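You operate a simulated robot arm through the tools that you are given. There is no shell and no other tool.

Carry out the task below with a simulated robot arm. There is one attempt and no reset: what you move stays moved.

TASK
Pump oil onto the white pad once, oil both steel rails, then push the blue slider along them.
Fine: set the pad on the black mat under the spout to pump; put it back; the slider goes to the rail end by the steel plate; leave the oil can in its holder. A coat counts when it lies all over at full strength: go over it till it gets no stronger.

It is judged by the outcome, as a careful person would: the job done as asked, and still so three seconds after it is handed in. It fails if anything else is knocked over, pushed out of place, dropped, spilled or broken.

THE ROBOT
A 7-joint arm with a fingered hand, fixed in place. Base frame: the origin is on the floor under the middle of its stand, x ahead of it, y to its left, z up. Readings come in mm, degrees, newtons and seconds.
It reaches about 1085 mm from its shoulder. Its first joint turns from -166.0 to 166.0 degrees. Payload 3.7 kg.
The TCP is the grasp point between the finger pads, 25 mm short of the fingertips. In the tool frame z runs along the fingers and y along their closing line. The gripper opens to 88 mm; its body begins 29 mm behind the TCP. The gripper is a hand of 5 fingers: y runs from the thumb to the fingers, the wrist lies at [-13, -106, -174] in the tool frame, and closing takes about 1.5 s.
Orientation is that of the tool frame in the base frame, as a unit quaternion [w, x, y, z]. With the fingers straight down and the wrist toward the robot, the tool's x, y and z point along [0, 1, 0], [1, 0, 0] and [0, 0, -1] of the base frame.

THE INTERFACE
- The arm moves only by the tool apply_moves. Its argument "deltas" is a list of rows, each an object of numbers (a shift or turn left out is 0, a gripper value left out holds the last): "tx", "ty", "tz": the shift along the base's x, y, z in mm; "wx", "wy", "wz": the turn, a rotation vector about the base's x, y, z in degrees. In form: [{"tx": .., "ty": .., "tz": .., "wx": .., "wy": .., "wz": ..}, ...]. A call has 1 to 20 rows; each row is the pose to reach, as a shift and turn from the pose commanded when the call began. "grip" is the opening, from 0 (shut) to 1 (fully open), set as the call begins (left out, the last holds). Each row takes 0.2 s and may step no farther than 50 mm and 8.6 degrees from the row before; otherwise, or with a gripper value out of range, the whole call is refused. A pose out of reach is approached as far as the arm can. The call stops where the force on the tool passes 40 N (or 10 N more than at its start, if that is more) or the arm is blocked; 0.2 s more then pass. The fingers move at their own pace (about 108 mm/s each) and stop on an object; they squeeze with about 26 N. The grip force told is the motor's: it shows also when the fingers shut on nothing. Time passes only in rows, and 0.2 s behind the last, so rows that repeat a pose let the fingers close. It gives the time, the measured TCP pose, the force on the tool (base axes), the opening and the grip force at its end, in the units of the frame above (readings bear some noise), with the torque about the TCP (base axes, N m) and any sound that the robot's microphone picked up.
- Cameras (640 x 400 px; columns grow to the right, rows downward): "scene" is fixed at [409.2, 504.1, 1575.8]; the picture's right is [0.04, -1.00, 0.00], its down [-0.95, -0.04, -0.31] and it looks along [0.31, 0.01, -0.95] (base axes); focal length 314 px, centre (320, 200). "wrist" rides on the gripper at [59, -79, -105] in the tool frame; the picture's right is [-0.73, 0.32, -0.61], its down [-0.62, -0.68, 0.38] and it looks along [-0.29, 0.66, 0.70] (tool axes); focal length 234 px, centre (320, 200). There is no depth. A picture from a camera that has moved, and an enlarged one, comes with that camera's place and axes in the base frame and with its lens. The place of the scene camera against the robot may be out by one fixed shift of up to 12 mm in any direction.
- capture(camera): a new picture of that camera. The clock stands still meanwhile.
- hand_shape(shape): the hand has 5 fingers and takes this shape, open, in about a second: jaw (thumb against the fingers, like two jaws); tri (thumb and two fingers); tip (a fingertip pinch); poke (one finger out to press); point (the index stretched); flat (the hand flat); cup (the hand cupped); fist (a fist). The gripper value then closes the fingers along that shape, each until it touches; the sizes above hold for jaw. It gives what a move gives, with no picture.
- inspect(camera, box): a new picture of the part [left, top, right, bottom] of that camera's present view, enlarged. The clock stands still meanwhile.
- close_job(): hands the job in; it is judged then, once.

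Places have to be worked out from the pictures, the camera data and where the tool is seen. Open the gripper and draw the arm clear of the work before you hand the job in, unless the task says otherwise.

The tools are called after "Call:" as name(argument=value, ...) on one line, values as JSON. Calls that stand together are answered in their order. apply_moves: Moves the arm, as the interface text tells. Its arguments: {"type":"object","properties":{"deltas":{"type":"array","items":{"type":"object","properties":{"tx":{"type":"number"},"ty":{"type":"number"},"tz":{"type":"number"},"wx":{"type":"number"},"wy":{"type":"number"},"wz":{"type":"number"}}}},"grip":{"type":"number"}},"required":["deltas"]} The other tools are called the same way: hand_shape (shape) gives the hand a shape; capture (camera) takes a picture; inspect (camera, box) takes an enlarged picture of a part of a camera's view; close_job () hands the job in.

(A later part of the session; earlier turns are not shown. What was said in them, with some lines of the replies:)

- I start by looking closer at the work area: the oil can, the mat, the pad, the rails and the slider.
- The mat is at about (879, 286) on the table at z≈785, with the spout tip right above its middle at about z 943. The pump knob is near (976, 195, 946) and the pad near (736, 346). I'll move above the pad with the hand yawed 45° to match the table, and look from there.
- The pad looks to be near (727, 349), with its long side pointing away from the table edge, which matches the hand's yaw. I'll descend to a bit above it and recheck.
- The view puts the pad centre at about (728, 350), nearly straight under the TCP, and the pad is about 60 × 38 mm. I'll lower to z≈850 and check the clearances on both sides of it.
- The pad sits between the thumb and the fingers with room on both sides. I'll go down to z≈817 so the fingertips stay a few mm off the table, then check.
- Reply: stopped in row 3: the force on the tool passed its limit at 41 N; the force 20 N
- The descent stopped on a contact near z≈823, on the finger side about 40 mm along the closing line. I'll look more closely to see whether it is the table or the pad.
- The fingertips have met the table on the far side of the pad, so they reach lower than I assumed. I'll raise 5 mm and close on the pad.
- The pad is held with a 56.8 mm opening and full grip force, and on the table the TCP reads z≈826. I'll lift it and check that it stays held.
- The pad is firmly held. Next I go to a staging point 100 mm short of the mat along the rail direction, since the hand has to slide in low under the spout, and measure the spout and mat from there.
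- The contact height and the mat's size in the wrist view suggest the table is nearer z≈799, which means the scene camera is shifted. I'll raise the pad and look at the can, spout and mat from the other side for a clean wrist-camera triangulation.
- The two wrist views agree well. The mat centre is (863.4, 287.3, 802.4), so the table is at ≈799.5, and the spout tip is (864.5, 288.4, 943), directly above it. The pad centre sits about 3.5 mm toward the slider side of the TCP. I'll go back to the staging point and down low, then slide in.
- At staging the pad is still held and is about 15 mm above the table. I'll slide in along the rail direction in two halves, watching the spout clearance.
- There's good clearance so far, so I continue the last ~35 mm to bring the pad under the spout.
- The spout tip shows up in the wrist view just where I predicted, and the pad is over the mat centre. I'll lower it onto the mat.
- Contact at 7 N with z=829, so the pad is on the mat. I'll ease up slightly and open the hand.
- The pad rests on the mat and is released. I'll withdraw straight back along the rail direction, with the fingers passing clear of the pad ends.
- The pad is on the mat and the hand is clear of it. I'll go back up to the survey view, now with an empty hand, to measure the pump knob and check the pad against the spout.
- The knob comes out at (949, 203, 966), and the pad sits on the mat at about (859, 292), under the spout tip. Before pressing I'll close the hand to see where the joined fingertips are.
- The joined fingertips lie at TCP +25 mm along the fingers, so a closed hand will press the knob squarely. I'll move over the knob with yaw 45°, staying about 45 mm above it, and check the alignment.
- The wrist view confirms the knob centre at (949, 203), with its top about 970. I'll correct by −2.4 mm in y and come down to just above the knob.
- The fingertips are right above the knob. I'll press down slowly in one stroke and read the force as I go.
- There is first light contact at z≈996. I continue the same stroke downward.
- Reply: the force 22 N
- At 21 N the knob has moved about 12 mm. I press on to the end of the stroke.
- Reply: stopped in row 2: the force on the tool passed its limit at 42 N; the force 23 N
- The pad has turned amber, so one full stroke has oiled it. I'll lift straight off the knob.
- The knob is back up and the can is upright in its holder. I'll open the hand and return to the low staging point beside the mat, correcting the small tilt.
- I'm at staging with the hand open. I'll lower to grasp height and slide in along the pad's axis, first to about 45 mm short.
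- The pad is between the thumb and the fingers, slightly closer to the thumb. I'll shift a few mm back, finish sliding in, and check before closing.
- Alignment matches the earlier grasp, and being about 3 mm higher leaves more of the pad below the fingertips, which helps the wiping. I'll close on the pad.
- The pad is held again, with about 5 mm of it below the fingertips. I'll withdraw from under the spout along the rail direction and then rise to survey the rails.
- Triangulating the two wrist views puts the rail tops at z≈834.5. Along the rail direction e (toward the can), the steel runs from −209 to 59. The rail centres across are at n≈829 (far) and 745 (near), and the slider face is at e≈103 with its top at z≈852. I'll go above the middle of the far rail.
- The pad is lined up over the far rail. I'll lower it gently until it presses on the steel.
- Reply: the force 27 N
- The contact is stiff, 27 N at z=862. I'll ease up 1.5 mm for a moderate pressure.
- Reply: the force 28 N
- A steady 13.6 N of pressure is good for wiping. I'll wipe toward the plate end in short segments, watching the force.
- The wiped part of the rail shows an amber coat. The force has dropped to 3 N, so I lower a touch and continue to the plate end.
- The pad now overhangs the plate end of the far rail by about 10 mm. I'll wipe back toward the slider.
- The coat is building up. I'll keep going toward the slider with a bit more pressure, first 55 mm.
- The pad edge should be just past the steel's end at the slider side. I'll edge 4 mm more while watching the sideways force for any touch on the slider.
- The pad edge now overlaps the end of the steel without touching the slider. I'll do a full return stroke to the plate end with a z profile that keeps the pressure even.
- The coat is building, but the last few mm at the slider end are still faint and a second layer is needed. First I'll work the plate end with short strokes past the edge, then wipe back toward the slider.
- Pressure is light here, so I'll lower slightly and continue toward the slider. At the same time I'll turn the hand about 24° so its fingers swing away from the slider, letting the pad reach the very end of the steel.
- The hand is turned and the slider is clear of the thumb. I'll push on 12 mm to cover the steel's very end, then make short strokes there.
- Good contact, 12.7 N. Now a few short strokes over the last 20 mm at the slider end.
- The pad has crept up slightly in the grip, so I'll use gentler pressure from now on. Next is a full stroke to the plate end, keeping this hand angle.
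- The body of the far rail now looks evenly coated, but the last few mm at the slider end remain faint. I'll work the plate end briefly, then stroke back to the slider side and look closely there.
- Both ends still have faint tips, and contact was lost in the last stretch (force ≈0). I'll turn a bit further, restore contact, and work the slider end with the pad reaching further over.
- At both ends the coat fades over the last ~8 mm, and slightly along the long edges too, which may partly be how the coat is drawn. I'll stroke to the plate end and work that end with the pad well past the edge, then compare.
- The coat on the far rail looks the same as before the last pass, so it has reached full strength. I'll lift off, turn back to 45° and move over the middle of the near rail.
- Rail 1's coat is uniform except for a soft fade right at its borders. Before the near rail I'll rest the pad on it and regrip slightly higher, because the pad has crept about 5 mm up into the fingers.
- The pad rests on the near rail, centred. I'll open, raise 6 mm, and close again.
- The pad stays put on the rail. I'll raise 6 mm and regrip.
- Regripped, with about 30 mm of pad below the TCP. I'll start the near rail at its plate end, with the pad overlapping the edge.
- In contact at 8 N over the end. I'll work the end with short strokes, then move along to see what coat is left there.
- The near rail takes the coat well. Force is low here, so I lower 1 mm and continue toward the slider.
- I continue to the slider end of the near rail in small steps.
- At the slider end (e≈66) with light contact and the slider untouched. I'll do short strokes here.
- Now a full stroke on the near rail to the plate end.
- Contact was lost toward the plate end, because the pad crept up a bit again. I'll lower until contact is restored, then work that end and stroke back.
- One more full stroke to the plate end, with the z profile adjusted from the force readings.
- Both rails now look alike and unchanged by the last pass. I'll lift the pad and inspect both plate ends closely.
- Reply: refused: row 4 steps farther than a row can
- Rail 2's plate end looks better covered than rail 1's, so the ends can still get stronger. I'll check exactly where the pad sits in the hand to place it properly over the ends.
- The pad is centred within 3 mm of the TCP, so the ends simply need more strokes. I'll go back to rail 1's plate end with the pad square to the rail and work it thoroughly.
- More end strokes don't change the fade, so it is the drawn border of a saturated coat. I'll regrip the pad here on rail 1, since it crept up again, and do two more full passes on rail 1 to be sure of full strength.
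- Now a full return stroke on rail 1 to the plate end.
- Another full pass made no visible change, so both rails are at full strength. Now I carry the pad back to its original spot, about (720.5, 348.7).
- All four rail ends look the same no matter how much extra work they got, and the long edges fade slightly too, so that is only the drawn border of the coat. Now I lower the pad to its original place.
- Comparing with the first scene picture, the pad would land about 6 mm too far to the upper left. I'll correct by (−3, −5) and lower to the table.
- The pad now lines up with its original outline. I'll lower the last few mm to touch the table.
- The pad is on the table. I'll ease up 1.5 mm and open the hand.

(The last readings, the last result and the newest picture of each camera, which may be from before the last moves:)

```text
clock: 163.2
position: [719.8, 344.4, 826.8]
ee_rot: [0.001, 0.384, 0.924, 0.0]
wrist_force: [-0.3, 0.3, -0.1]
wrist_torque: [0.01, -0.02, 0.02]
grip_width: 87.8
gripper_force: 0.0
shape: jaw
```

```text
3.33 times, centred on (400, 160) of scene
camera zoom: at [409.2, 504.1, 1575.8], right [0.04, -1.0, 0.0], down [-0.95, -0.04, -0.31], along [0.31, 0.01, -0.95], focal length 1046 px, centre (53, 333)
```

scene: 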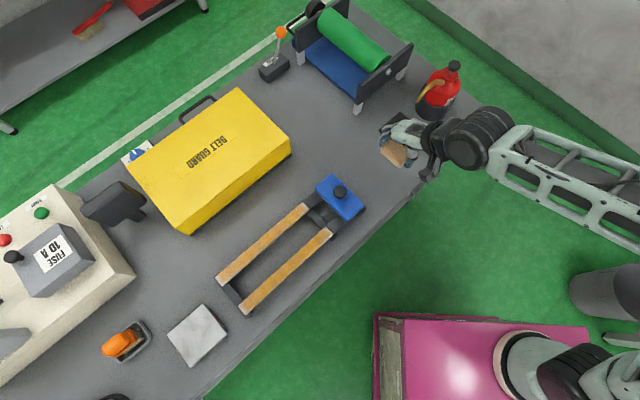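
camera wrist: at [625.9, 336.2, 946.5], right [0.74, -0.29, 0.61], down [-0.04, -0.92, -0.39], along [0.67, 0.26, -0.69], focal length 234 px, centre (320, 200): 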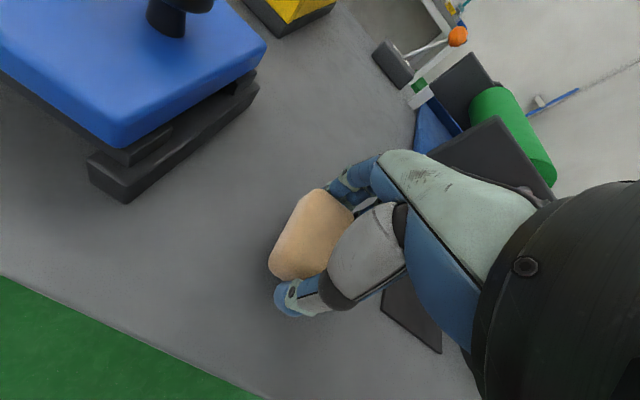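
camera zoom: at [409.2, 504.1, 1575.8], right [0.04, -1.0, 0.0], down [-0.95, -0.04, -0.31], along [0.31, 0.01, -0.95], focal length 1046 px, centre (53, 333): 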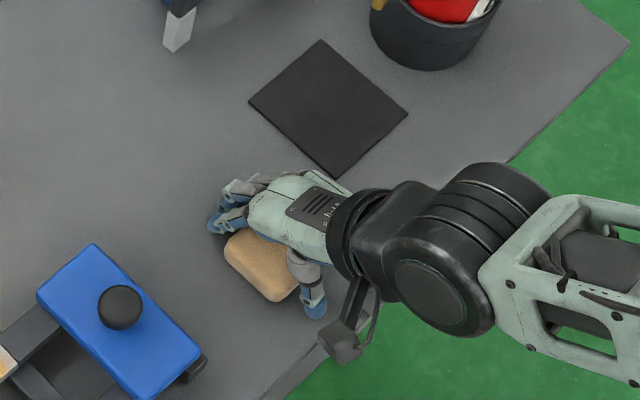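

The pad is released at its original place. I'll lift the hand straight up.

Call:
apply_moves(deltas=[{"tz": 15}, {"tz": 35}, {"tz": 70}, {"tz": 110}, {"tz": 150}, {"tz": 150}])

Call:
capture(camera="wrist")

Call:
inspect(camera="scene", box=[300, 120, 420, 240])

```text
clock: 164.6
position: [720.6, 345.3, 975.8]
ee_rot: [0.001, 0.383, 0.924, 0.0]
wrist_force: [-0.9, 0.4, -0.1]
wrist_torque: [0.0, 0.0, -0.01]
grip_width: 87.5
gripper_force: 0.1
shape: jaw
```

```text
taken
camera wrist: at [622.6, 332.3, 1080.7], right [0.74, -0.29, 0.61], down [-0.04, -0.92, -0.39], along [0.67, 0.26, -0.69], focal length 234 px, centre (320, 200)
```

wrist: 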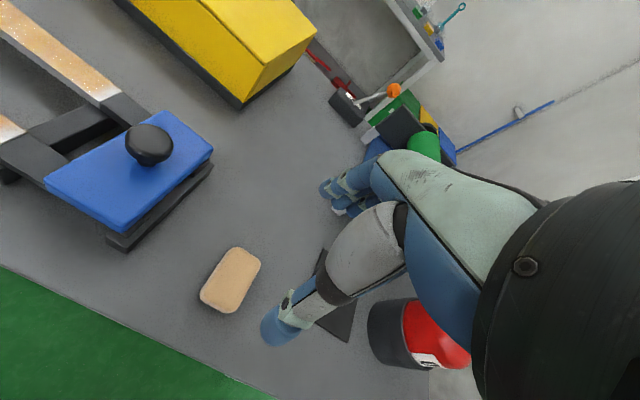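

```text
3.33 times, centred on (360, 180) of scene
camera zoom: at [409.2, 504.1, 1575.8], right [0.04, -1.0, 0.0], down [-0.95, -0.04, -0.31], along [0.31, 0.01, -0.95], focal length 1046 px, centre (187, 267)
```

zoom: 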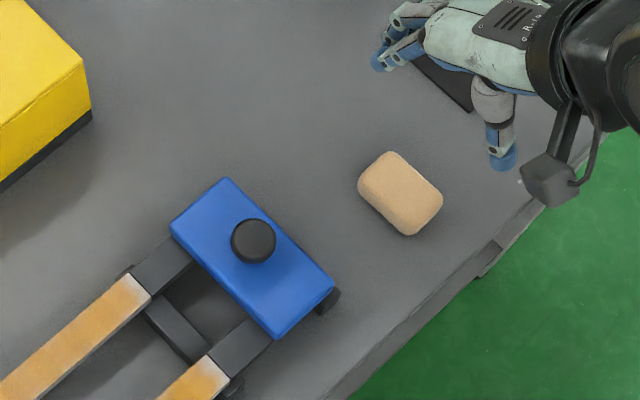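

The pad is back where it was. Next is the slider, so I take a close look at its rear side and knob before choosing the push point.

Call:
inspect(camera="wrist", box=[0, 80, 240, 270])

Call:
inspect(camera="scene", box=[300, 160, 380, 240])

```text
2.11 times, centred on (120, 175) of wrist
camera zoom: at [622.6, 332.3, 1080.7], right [0.74, -0.29, 0.61], down [-0.04, -0.92, -0.39], along [0.67, 0.26, -0.69], focal length 493 px, centre (741, 253)
```

zoom: 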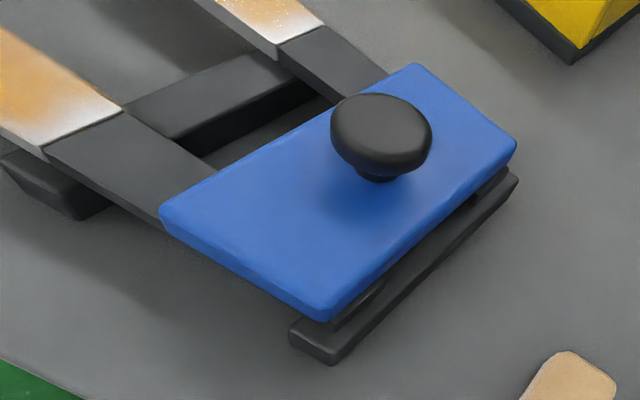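

```text
5.00 times, centred on (340, 200) of scene
camera zoom: at [409.2, 504.1, 1575.8], right [0.04, -1.0, 0.0], down [-0.95, -0.04, -0.31], along [0.31, 0.01, -0.95], focal length 1569 px, centre (220, 200)
```

zoom: 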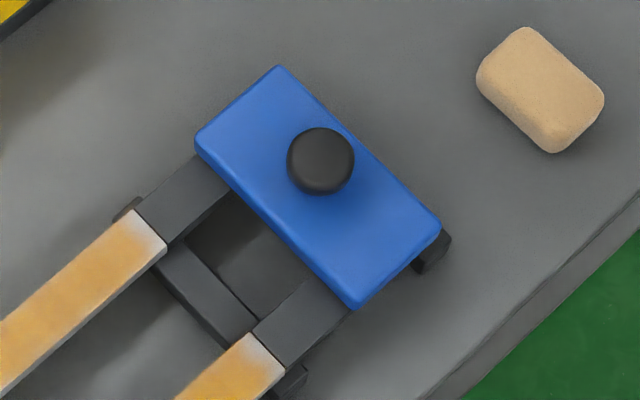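

The slider block spans e 103–159.5, centred across at n≈788, with its top at z≈852, and its knob top at ≈888. I'll close the hand, go behind the slider, and push its rear face at mid-width.

Call:
apply_moves(deltas=[{"tx": -8, "ty": 25, "tz": -10}, {"tx": -16, "ty": 48, "tz": -20}, {"tx": -23.4, "ty": 69, "tz": -30}, {"tx": -23.4, "ty": 69, "tz": -45}, {"tx": -23.4, "ty": 69, "tz": -45}, {"tx": -23.4, "ty": 69, "tz": -45}, {"tx": -23.4, "ty": 69, "tz": -45}], grip=0)

Call:
capture(camera="wrist")

Call:
inspect(camera="scene", box=[300, 120, 420, 240])

```text
clock: 166.2
position: [698.0, 409.9, 932.6]
ee_rot: [0.0, 0.384, 0.923, 0.001]
wrist_force: [0.0, -0.1, 0.6]
wrist_torque: [0.01, 0.03, -0.01]
grip_width: 0.2
gripper_force: 26.4
shape: jaw
```

```text
taken
camera wrist: at [600.1, 398.2, 1036.3], right [0.74, -0.29, 0.61], down [-0.04, -0.92, -0.39], along [0.67, 0.26, -0.69], focal length 234 px, centre (320, 200)
```

wrist: 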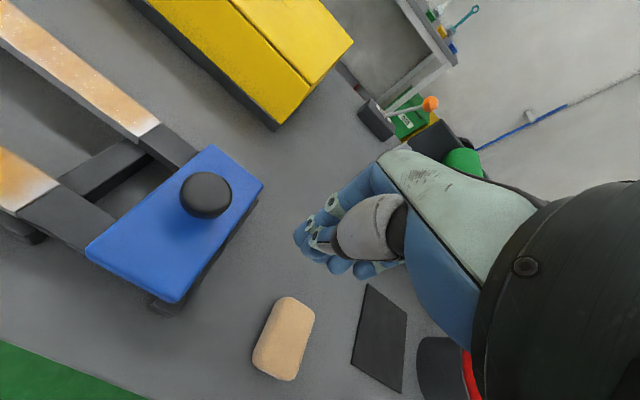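

```text
3.33 times, centred on (360, 180) of scene
camera zoom: at [409.2, 504.1, 1575.8], right [0.04, -1.0, 0.0], down [-0.95, -0.04, -0.31], along [0.31, 0.01, -0.95], focal length 1046 px, centre (187, 267)
```

zoom: 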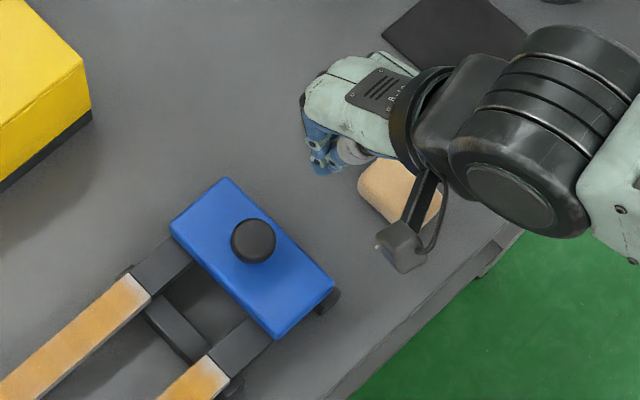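

Call:
apply_moves(deltas=[{"tx": 2, "ty": 2, "tz": -25}, {"tx": 2, "ty": 2, "tz": -50}, {"tx": 2, "ty": 2, "tz": -63}, {"tx": 2, "ty": 2, "tz": -63}])

Call:
capture(camera="wrist")

Call:
inspect(camera="scene", box=[300, 120, 420, 240])

```text
clock: 167.2
position: [697.7, 416.5, 869.5]
ee_rot: [0.0, 0.384, 0.923, 0.001]
wrist_force: [0.3, 0.1, -0.8]
wrist_torque: [-0.02, 0.03, 0.01]
grip_width: 0.0
gripper_force: 25.7
shape: jaw
```

```text
taken
camera wrist: at [600.0, 403.4, 974.1], right [0.74, -0.29, 0.61], down [-0.04, -0.92, -0.39], along [0.67, 0.26, -0.69], focal length 234 px, centre (320, 200)
```

wrist: 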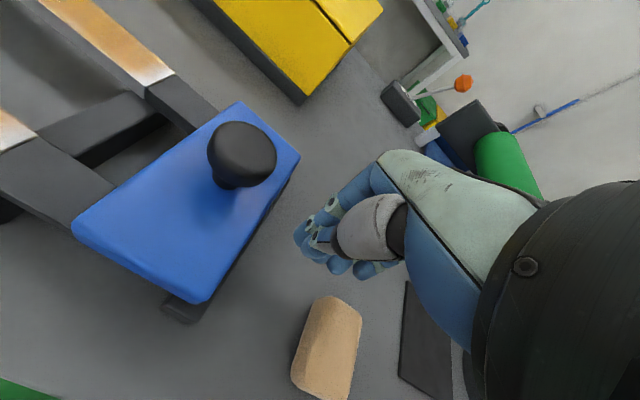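

```text
3.33 times, centred on (360, 180) of scene
camera zoom: at [409.2, 504.1, 1575.8], right [0.04, -1.0, 0.0], down [-0.95, -0.04, -0.31], along [0.31, 0.01, -0.95], focal length 1046 px, centre (187, 267)
```

zoom: 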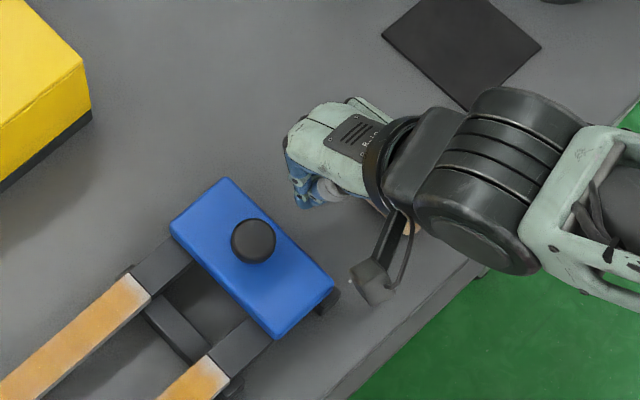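

Call:
apply_moves(deltas=[{"tx": -3, "ty": 3, "tz": -1.5}, {"tx": -6, "ty": 6, "tz": -3}, {"tx": -9, "ty": 9, "tz": -3}, {"tx": -12, "ty": 12, "tz": -3}, {"tx": -12, "ty": 12, "tz": -3}])

Call:
inspect(camera="wrist", box=[180, 100, 400, 300])

```text
clock: 168.4
position: [685.7, 427.3, 865.9]
ee_rot: [0.0, 0.383, 0.924, 0.001]
wrist_force: [0.4, 0.7, 0.4]
wrist_torque: [0.01, 0.0, 0.01]
grip_width: 0.0
gripper_force: 26.3
shape: jaw
```

```text
2.00 times, centred on (290, 200) of wrist
camera zoom: at [587.5, 415.5, 969.4], right [0.74, -0.29, 0.61], down [-0.04, -0.92, -0.39], along [0.67, 0.26, -0.69], focal length 468 px, centre (380, 200)
```

zoom: 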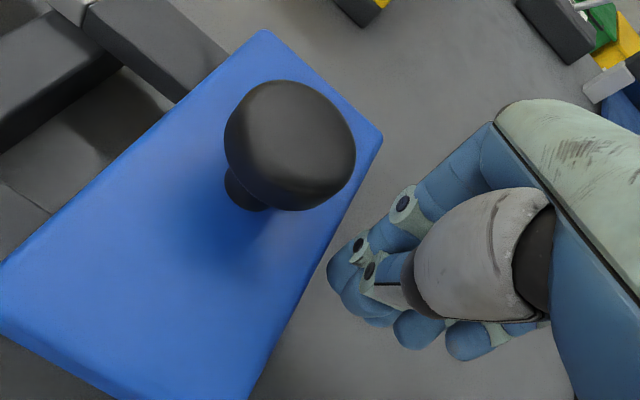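

The fingertips are level with the block's rear face and almost there. I start pushing slowly along the rails.

Call:
apply_moves(deltas=[{"tx": -4, "ty": 4}, {"tx": -8, "ty": 8}, {"tx": -12, "ty": 12}, {"tx": -16, "ty": 16}, {"tx": -20, "ty": 20}, {"tx": -24, "ty": 24}])

Call:
capture(camera="wrist")

Call:
inspect(camera="scene", box=[260, 140, 380, 260])

```text
clock: 169.8
position: [662.9, 450.8, 867.3]
ee_rot: [0.001, 0.384, 0.923, 0.001]
wrist_force: [0.5, -0.1, -0.4]
wrist_torque: [0.01, 0.0, 0.0]
grip_width: 0.1
gripper_force: 26.0
shape: jaw
```

```text
taken
camera wrist: at [563.5, 438.9, 971.1], right [0.74, -0.29, 0.61], down [-0.04, -0.92, -0.39], along [0.67, 0.26, -0.69], focal length 234 px, centre (320, 200)
```

wrist: 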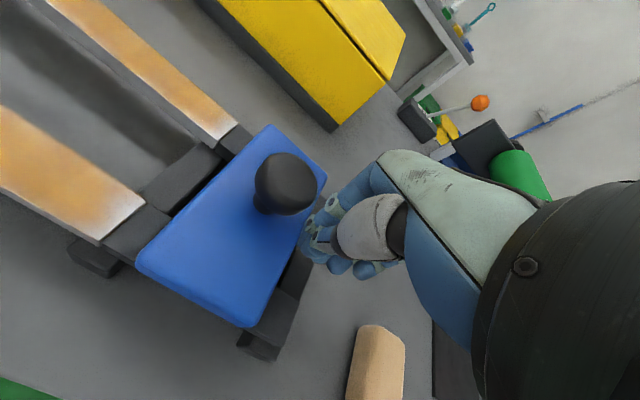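

```text
3.33 times, centred on (320, 200) of scene
camera zoom: at [409.2, 504.1, 1575.8], right [0.04, -1.0, 0.0], down [-0.95, -0.04, -0.31], along [0.31, 0.01, -0.95], focal length 1046 px, centre (320, 200)
```

zoom: 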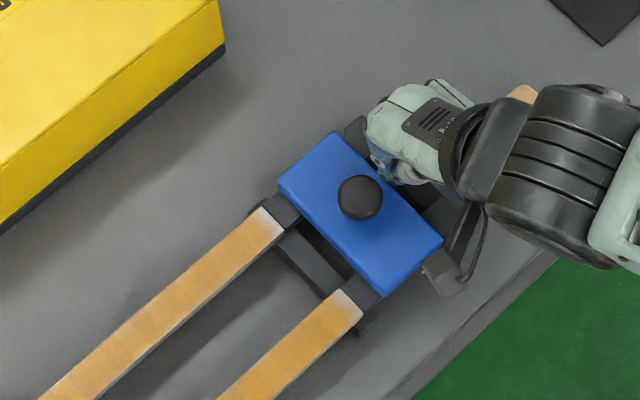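

The slider moves smoothly along the rails with almost no force. I'll keep pushing, about 100 mm more.

Call:
apply_moves(deltas=[{"tx": -5.6, "ty": 5.7}, {"tx": -11.2, "ty": 11.4}, {"tx": -16.8, "ty": 17.1}, {"tx": -22.4, "ty": 22.8}, {"tx": -28, "ty": 28.5}, {"tx": -33.6, "ty": 34.2}, {"tx": -39.2, "ty": 39.9}, {"tx": -44.8, "ty": 45.6}, {"tx": -50.4, "ty": 51.3}, {"tx": -56, "ty": 57}, {"tx": -61.6, "ty": 62.7}, {"tx": -67.2, "ty": 68.4}, {"tx": -72.8, "ty": 74.1}])

Call:
capture(camera="wrist")

Call:
inspect(camera="scene", box=[200, 150, 380, 330])

```text
clock: 172.6
position: [590.4, 524.2, 864.3]
ee_rot: [0.001, 0.384, 0.923, 0.001]
wrist_force: [1.4, -0.9, -0.2]
wrist_torque: [0.01, 0.0, -0.02]
grip_width: 0.0
gripper_force: 25.9
shape: jaw
```

```text
taken
camera wrist: at [491.7, 512.1, 969.8], right [0.74, -0.29, 0.61], down [-0.04, -0.92, -0.38], along [0.67, 0.26, -0.7], focal length 234 px, centre (320, 200)
```

wrist: 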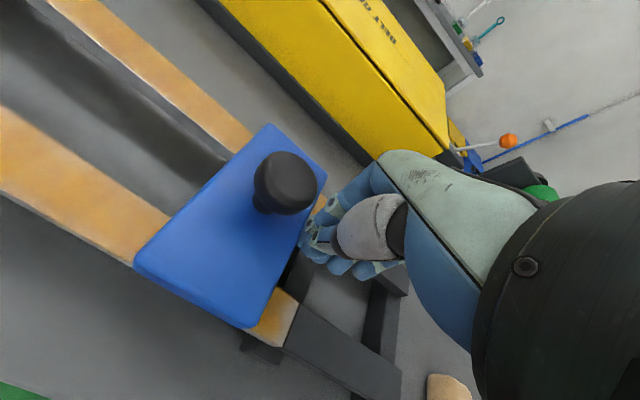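

```text
2.22 times, centred on (290, 240) of scene
camera zoom: at [409.2, 504.1, 1575.8], right [0.04, -1.0, 0.0], down [-0.95, -0.04, -0.31], along [0.31, 0.01, -0.95], focal length 697 px, centre (387, 111)
```

zoom: 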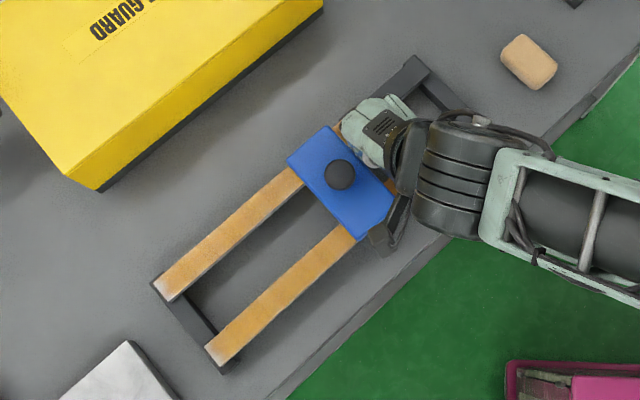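

The slider's front face is now at e≈−25, and it must reach about −207, near the rail end. I'll push another 150 mm and recheck.

Call:
apply_moves(deltas=[{"tx": -5.6, "ty": 5.7}, {"tx": -11.2, "ty": 11.4}, {"tx": -16.8, "ty": 17.1}, {"tx": -22.4, "ty": 22.8}, {"tx": -28, "ty": 28.5}, {"tx": -33.6, "ty": 34.2}, {"tx": -39.2, "ty": 39.9}, {"tx": -44.8, "ty": 45.6}, {"tx": -50.4, "ty": 51.3}, {"tx": -56, "ty": 57}, {"tx": -61.6, "ty": 62.7}, {"tx": -67.2, "ty": 68.4}, {"tx": -72.8, "ty": 74.1}, {"tx": -78.4, "ty": 79.8}, {"tx": -84, "ty": 85.5}, {"tx": -89.6, "ty": 91.2}, {"tx": -95.2, "ty": 96.9}, {"tx": -100.8, "ty": 102.6}, {"tx": -106.4, "ty": 108.3}])

Call:
capture(camera="wrist")

Call:
inspect(camera="scene", box=[190, 200, 310, 330])

```text
clock: 176.6
position: [483.9, 633.9, 864.6]
ee_rot: [0.0, 0.382, 0.924, 0.002]
wrist_force: [1.1, -1.0, 1.8]
wrist_torque: [-0.01, -0.01, -0.01]
grip_width: 0.0
gripper_force: 26.1
shape: jaw
```

```text
taken
camera wrist: at [385.1, 621.3, 969.0], right [0.74, -0.29, 0.61], down [-0.04, -0.92, -0.38], along [0.67, 0.26, -0.7], focal length 234 px, centre (320, 200)
```

wrist: 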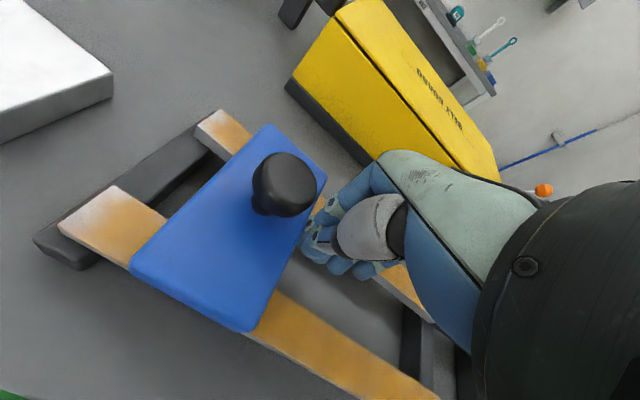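

```text
3.08 times, centred on (250, 265) of scene
camera zoom: at [409.2, 504.1, 1575.8], right [0.04, -1.0, 0.0], down [-0.95, -0.04, -0.31], along [0.31, 0.01, -0.95], focal length 966 px, centre (535, 0)
```

zoom: 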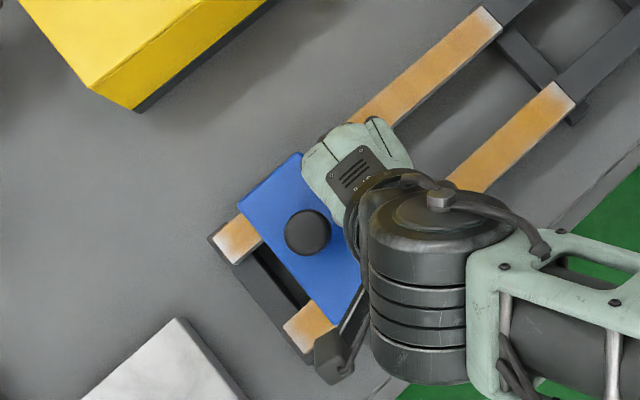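

The slider front face is at about e −178, 30 mm short of the end. I'll push 22 mm more, slowly.

Call:
apply_moves(deltas=[{"tx": -3, "ty": 3}, {"tx": -6, "ty": 6.1}, {"tx": -9, "ty": 9.1}, {"tx": -12, "ty": 12.1}, {"tx": -15.5, "ty": 15.7}, {"tx": -15.5, "ty": 15.7}])

Call:
capture(camera="wrist")

Call:
inspect(camera="scene", box=[190, 200, 310, 330])

```text
clock: 178.0
position: [468.0, 649.0, 867.3]
ee_rot: [0.0, 0.383, 0.924, 0.001]
wrist_force: [1.1, -0.2, -0.8]
wrist_torque: [-0.02, 0.01, -0.01]
grip_width: 0.0
gripper_force: 25.2
shape: jaw
```

```text
taken
camera wrist: at [369.5, 636.3, 970.2], right [0.74, -0.29, 0.61], down [-0.04, -0.92, -0.39], along [0.67, 0.26, -0.69], focal length 234 px, centre (320, 200)
```

wrist: 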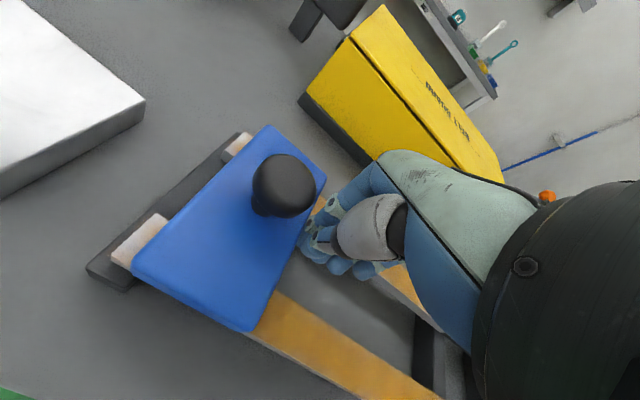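

```text
3.08 times, centred on (250, 265) of scene
camera zoom: at [409.2, 504.1, 1575.8], right [0.04, -1.0, 0.0], down [-0.95, -0.04, -0.31], along [0.31, 0.01, -0.95], focal length 966 px, centre (535, 0)
```

zoom: 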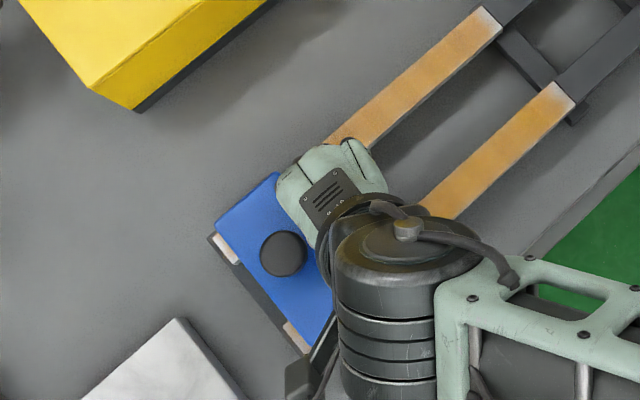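

About 9 mm remain. I push in 2 mm steps now, watching for a stop.

Call:
apply_moves(deltas=[{"tx": -1.4, "ty": 1.4}, {"tx": -2.8, "ty": 2.8}, {"tx": -4.2, "ty": 4.2}, {"tx": -4.2, "ty": 4.2}])

Call:
inspect(camera="wrist", box=[60, 100, 340, 340])

Call:
inspect(camera="scene", box=[200, 250, 280, 330])

```text
clock: 179.0
position: [462.5, 654.2, 865.5]
ee_rot: [0.001, 0.383, 0.924, 0.001]
wrist_force: [1.7, 0.3, 2.0]
wrist_torque: [-0.01, 0.01, -0.01]
grip_width: 0.0
gripper_force: 26.4
shape: jaw
```

```text
1.67 times, centred on (200, 220) of wrist
camera zoom: at [364.6, 641.1, 969.6], right [0.74, -0.29, 0.61], down [-0.04, -0.92, -0.39], along [0.67, 0.26, -0.69], focal length 390 px, centre (520, 167)
```

zoom: 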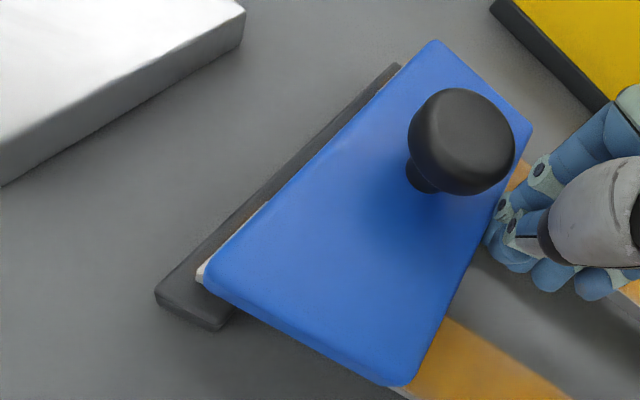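

```text
5.00 times, centred on (240, 290) of scene
camera zoom: at [409.2, 504.1, 1575.8], right [0.04, -1.0, 0.0], down [-0.95, -0.04, -0.31], along [0.31, 0.01, -0.95], focal length 1569 px, centre (720, -250)
```

zoom: 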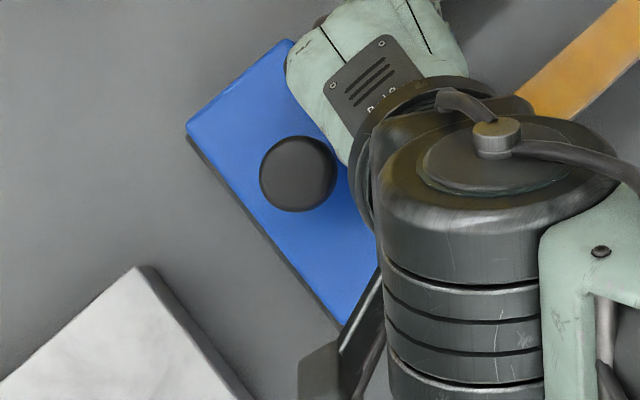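

The slider is nearly flush with the rail end. I give it one more gentle 2 mm to see if there is a stop.

Call:
apply_moves(deltas=[{"tx": -0.7, "ty": 0.7}, {"tx": -1.5, "ty": 1.5}, {"tx": -1.5, "ty": 1.5}])

Call:
inspect(camera="wrist", box=[60, 100, 340, 340])

```text
clock: 179.8
position: [462.2, 654.6, 865.9]
ee_rot: [0.0, 0.384, 0.924, 0.001]
wrist_force: [3.0, -3.0, 1.5]
wrist_torque: [-0.01, -0.06, -0.05]
grip_width: 0.0
gripper_force: 26.3
shape: jaw
```

```text
1.67 times, centred on (200, 220) of wrist
camera zoom: at [364.0, 642.0, 969.5], right [0.74, -0.29, 0.61], down [-0.04, -0.92, -0.39], along [0.67, 0.26, -0.69], focal length 390 px, centre (520, 167)
```

zoom: 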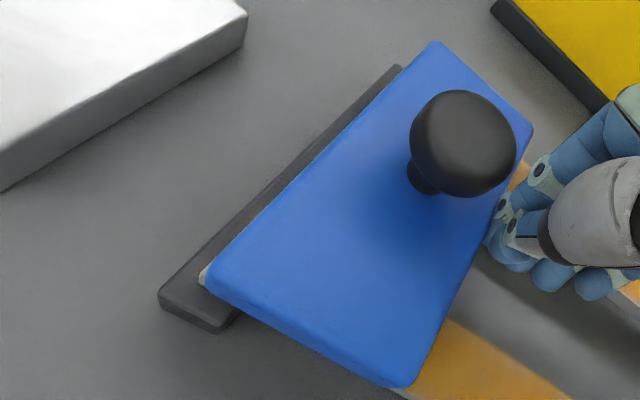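

The force rose to 4 N with hardly any movement, so it has reached the end of its travel. One more small press will confirm.

Call:
apply_moves(deltas=[{"tx": -1, "ty": 1}, {"tx": -2, "ty": 2}, {"tx": -2, "ty": 2}])

```text
clock: 180.6
position: [461.9, 656.4, 865.9]
ee_rot: [0.0, 0.385, 0.923, 0.0]
wrist_force: [13.3, -13.9, 3.7]
wrist_torque: [-0.07, -0.13, -0.07]
grip_width: 0.0
gripper_force: 25.7
shape: jaw
```

Firm stop at 19 N, so the slider is at the rail end by the plate. I'll back off along the rails, then lift clear.

Call:
apply_moves(deltas=[{"tx": 4, "ty": -4}, {"tx": 12, "ty": -12}, {"tx": 24, "ty": -24}, {"tx": 36, "ty": -36}, {"tx": 36, "ty": -36, "tz": 40}, {"tx": 36, "ty": -36, "tz": 85}, {"tx": 30, "ty": -60, "tz": 125}, {"tx": 20, "ty": -90, "tz": 160}, {"tx": 10, "ty": -125, "tz": 190}, {"tx": 0, "ty": -160, "tz": 215}, {"tx": -5, "ty": -200, "tz": 235}, {"tx": -10, "ty": -240, "tz": 250}, {"tx": -10, "ty": -240, "tz": 250}])

Call:
capture(camera="scene")

Call:
capture(camera="wrist")

```text
clock: 183.4
position: [449.9, 418.0, 1111.7]
ee_rot: [0.0, 0.383, 0.924, 0.0]
wrist_force: [-0.1, -1.0, 0.1]
wrist_torque: [-0.01, -0.01, 0.0]
grip_width: 0.0
gripper_force: 25.8
shape: jaw
```

```text
taken
```

scene: 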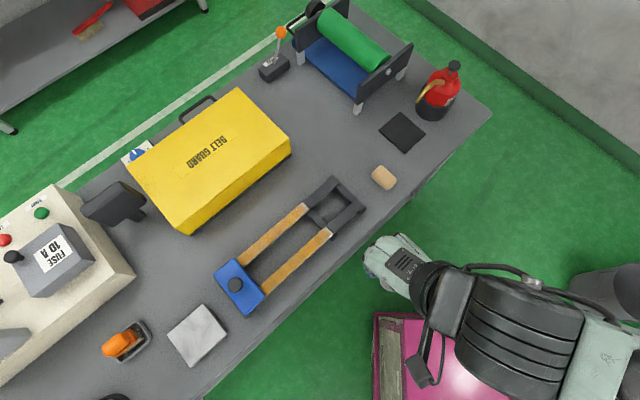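

```text
taken
camera wrist: at [350.7, 405.0, 1216.1], right [0.74, -0.29, 0.61], down [-0.04, -0.92, -0.39], along [0.67, 0.26, -0.69], focal length 234 px, centre (320, 200)
```

wrist: 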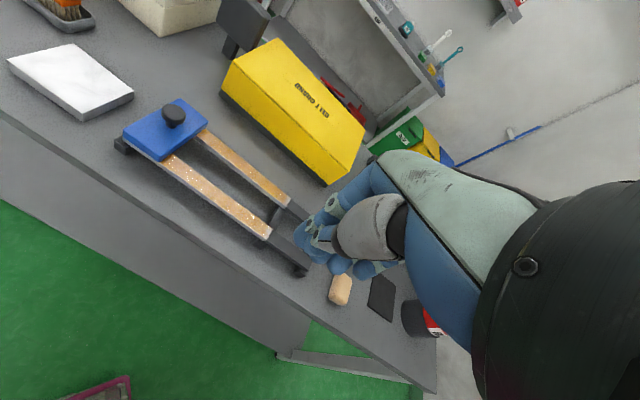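

Call:
inspect(camera="scene", box=[200, 170, 380, 320])

Call:
inspect(camera="scene", box=[340, 40, 480, 220])

Call:
inspect(camera="wrist", box=[100, 80, 320, 290])

```text
2.67 times, centred on (290, 245) of scene
camera zoom: at [409.2, 504.1, 1575.8], right [0.04, -1.0, 0.0], down [-0.95, -0.04, -0.31], along [0.31, 0.01, -0.95], focal length 837 px, centre (400, 80)
```

zoom: 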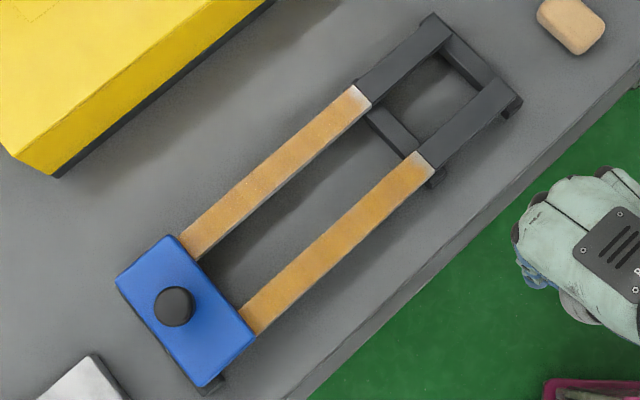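

```text
2.22 times, centred on (410, 130) of scene
camera zoom: at [409.2, 504.1, 1575.8], right [0.04, -1.0, 0.0], down [-0.95, -0.04, -0.31], along [0.31, 0.01, -0.95], focal length 697 px, centre (120, 356)
```

zoom: 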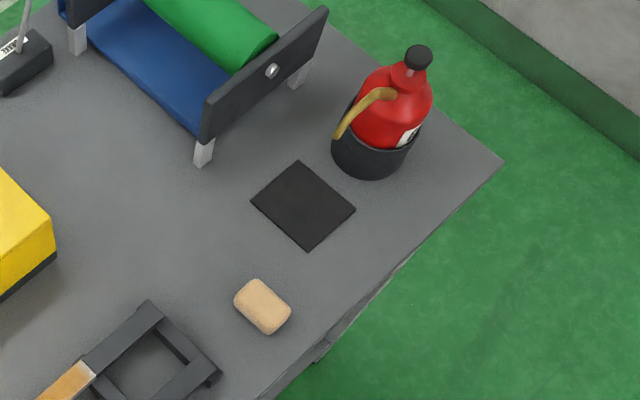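

```text
1.90 times, centred on (210, 185) of wrist
camera zoom: at [350.7, 405.0, 1216.1], right [0.74, -0.29, 0.61], down [-0.04, -0.92, -0.39], along [0.67, 0.26, -0.69], focal length 446 px, centre (530, 229)
```

zoom: 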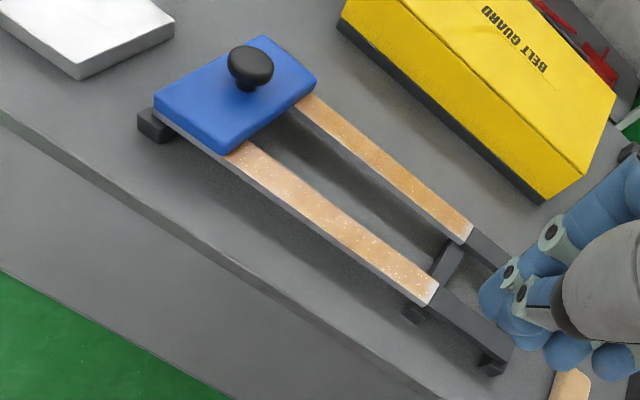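

The slider, pad, mat and can are all in place. With the slider gone from this side, I'll take a closer look at the rail tips nearest the can.

Call:
inspect(camera="scene", box=[295, 185, 345, 235])

Call:
inspect(camera="wrist", box=[220, 180, 320, 270])

```text
8.00 times, centred on (320, 210) of scene
camera zoom: at [409.2, 504.1, 1575.8], right [0.04, -1.0, 0.0], down [-0.95, -0.04, -0.31], along [0.31, 0.01, -0.95], focal length 2511 px, centre (320, 120)
```

zoom: 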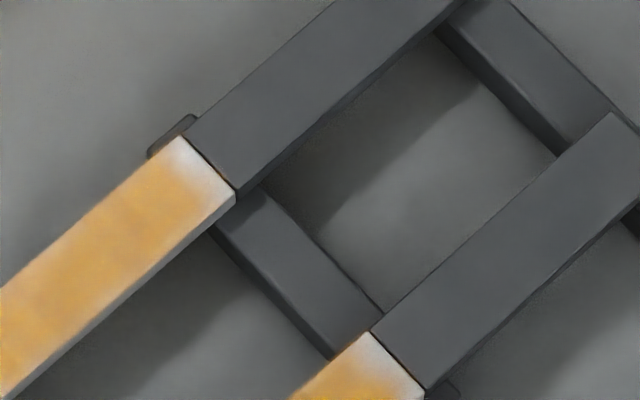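

```text
4.44 times, centred on (270, 225) of wrist
camera zoom: at [350.7, 405.0, 1216.1], right [0.74, -0.29, 0.61], down [-0.04, -0.92, -0.39], along [0.67, 0.26, -0.69], focal length 1041 px, centre (542, 89)
```

zoom: 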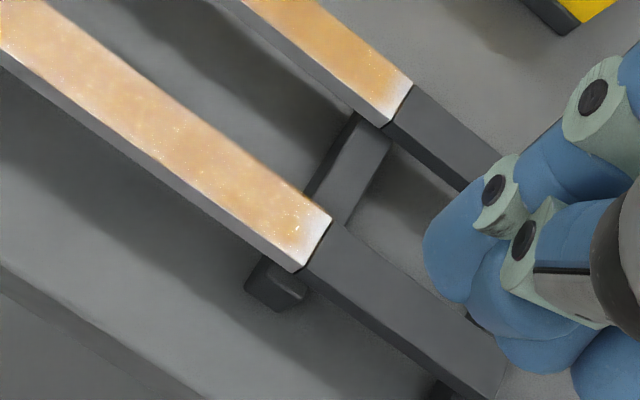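

Everything is in order: the coat is unchanged by the slider's passage, the slider is at its stop by the plate, the pad is back, and the can stands in its holder. I'll open the hand and draw the arm further clear.

Call:
apply_moves(deltas=[{"tx": 5, "ty": -30, "tz": 15}, {"tx": 10, "ty": -60, "tz": 30}, {"tx": 15, "ty": -90, "tz": 40}, {"tx": 15, "ty": -90, "tz": 40}, {"tx": 15, "ty": -90, "tz": 40}, {"tx": 15, "ty": -90, "tz": 40}, {"tx": 15, "ty": -90, "tz": 40}], grip=1)

Call:
capture(camera="scene")

```text
clock: 185.0
position: [463.6, 327.7, 1154.2]
ee_rot: [0.001, 0.384, 0.923, 0.001]
wrist_force: [-0.6, 0.3, -0.1]
wrist_torque: [-0.01, 0.0, 0.02]
grip_width: 87.8
gripper_force: 0.1
shape: jaw
```

```text
taken
```

scene: 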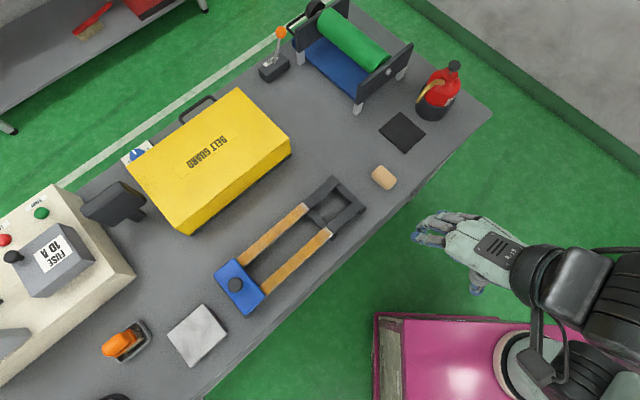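

The final picture shows both rails oiled, the slider at the rail end by the steel plate, the pad back in its place and the can in its holder. The hand is open and clear of the work, so I hand the job in.

Call:
close_job()

```text
The job is handed in.
```

The job is handed in. I pumped oil onto the pad once, oiled both steel rails, and pushed the blue slider to the rail end by the steel plate.

- **Pump:** I set the pad on the black mat under the spout and pressed the knob in one full stroke. The can is still upright in its holder.
- **Rails:** I went over both rails until another pass made no visible difference. The coat looks slightly fainter over the last 5–10 mm of each rail end. Extra strokes there changed nothing, so I took that as full strength, but I could not measure it.
- **Slider:** It slid freely and came to a firm stop at the rail end.
- **Pad:** It is back within a few millimetres of where it started. It nudged about 6 mm when I first reached for it, so I placed it back by comparing with the first picture.

Nothing else on the table was touched or moved, and the arm is clear with the hand open.
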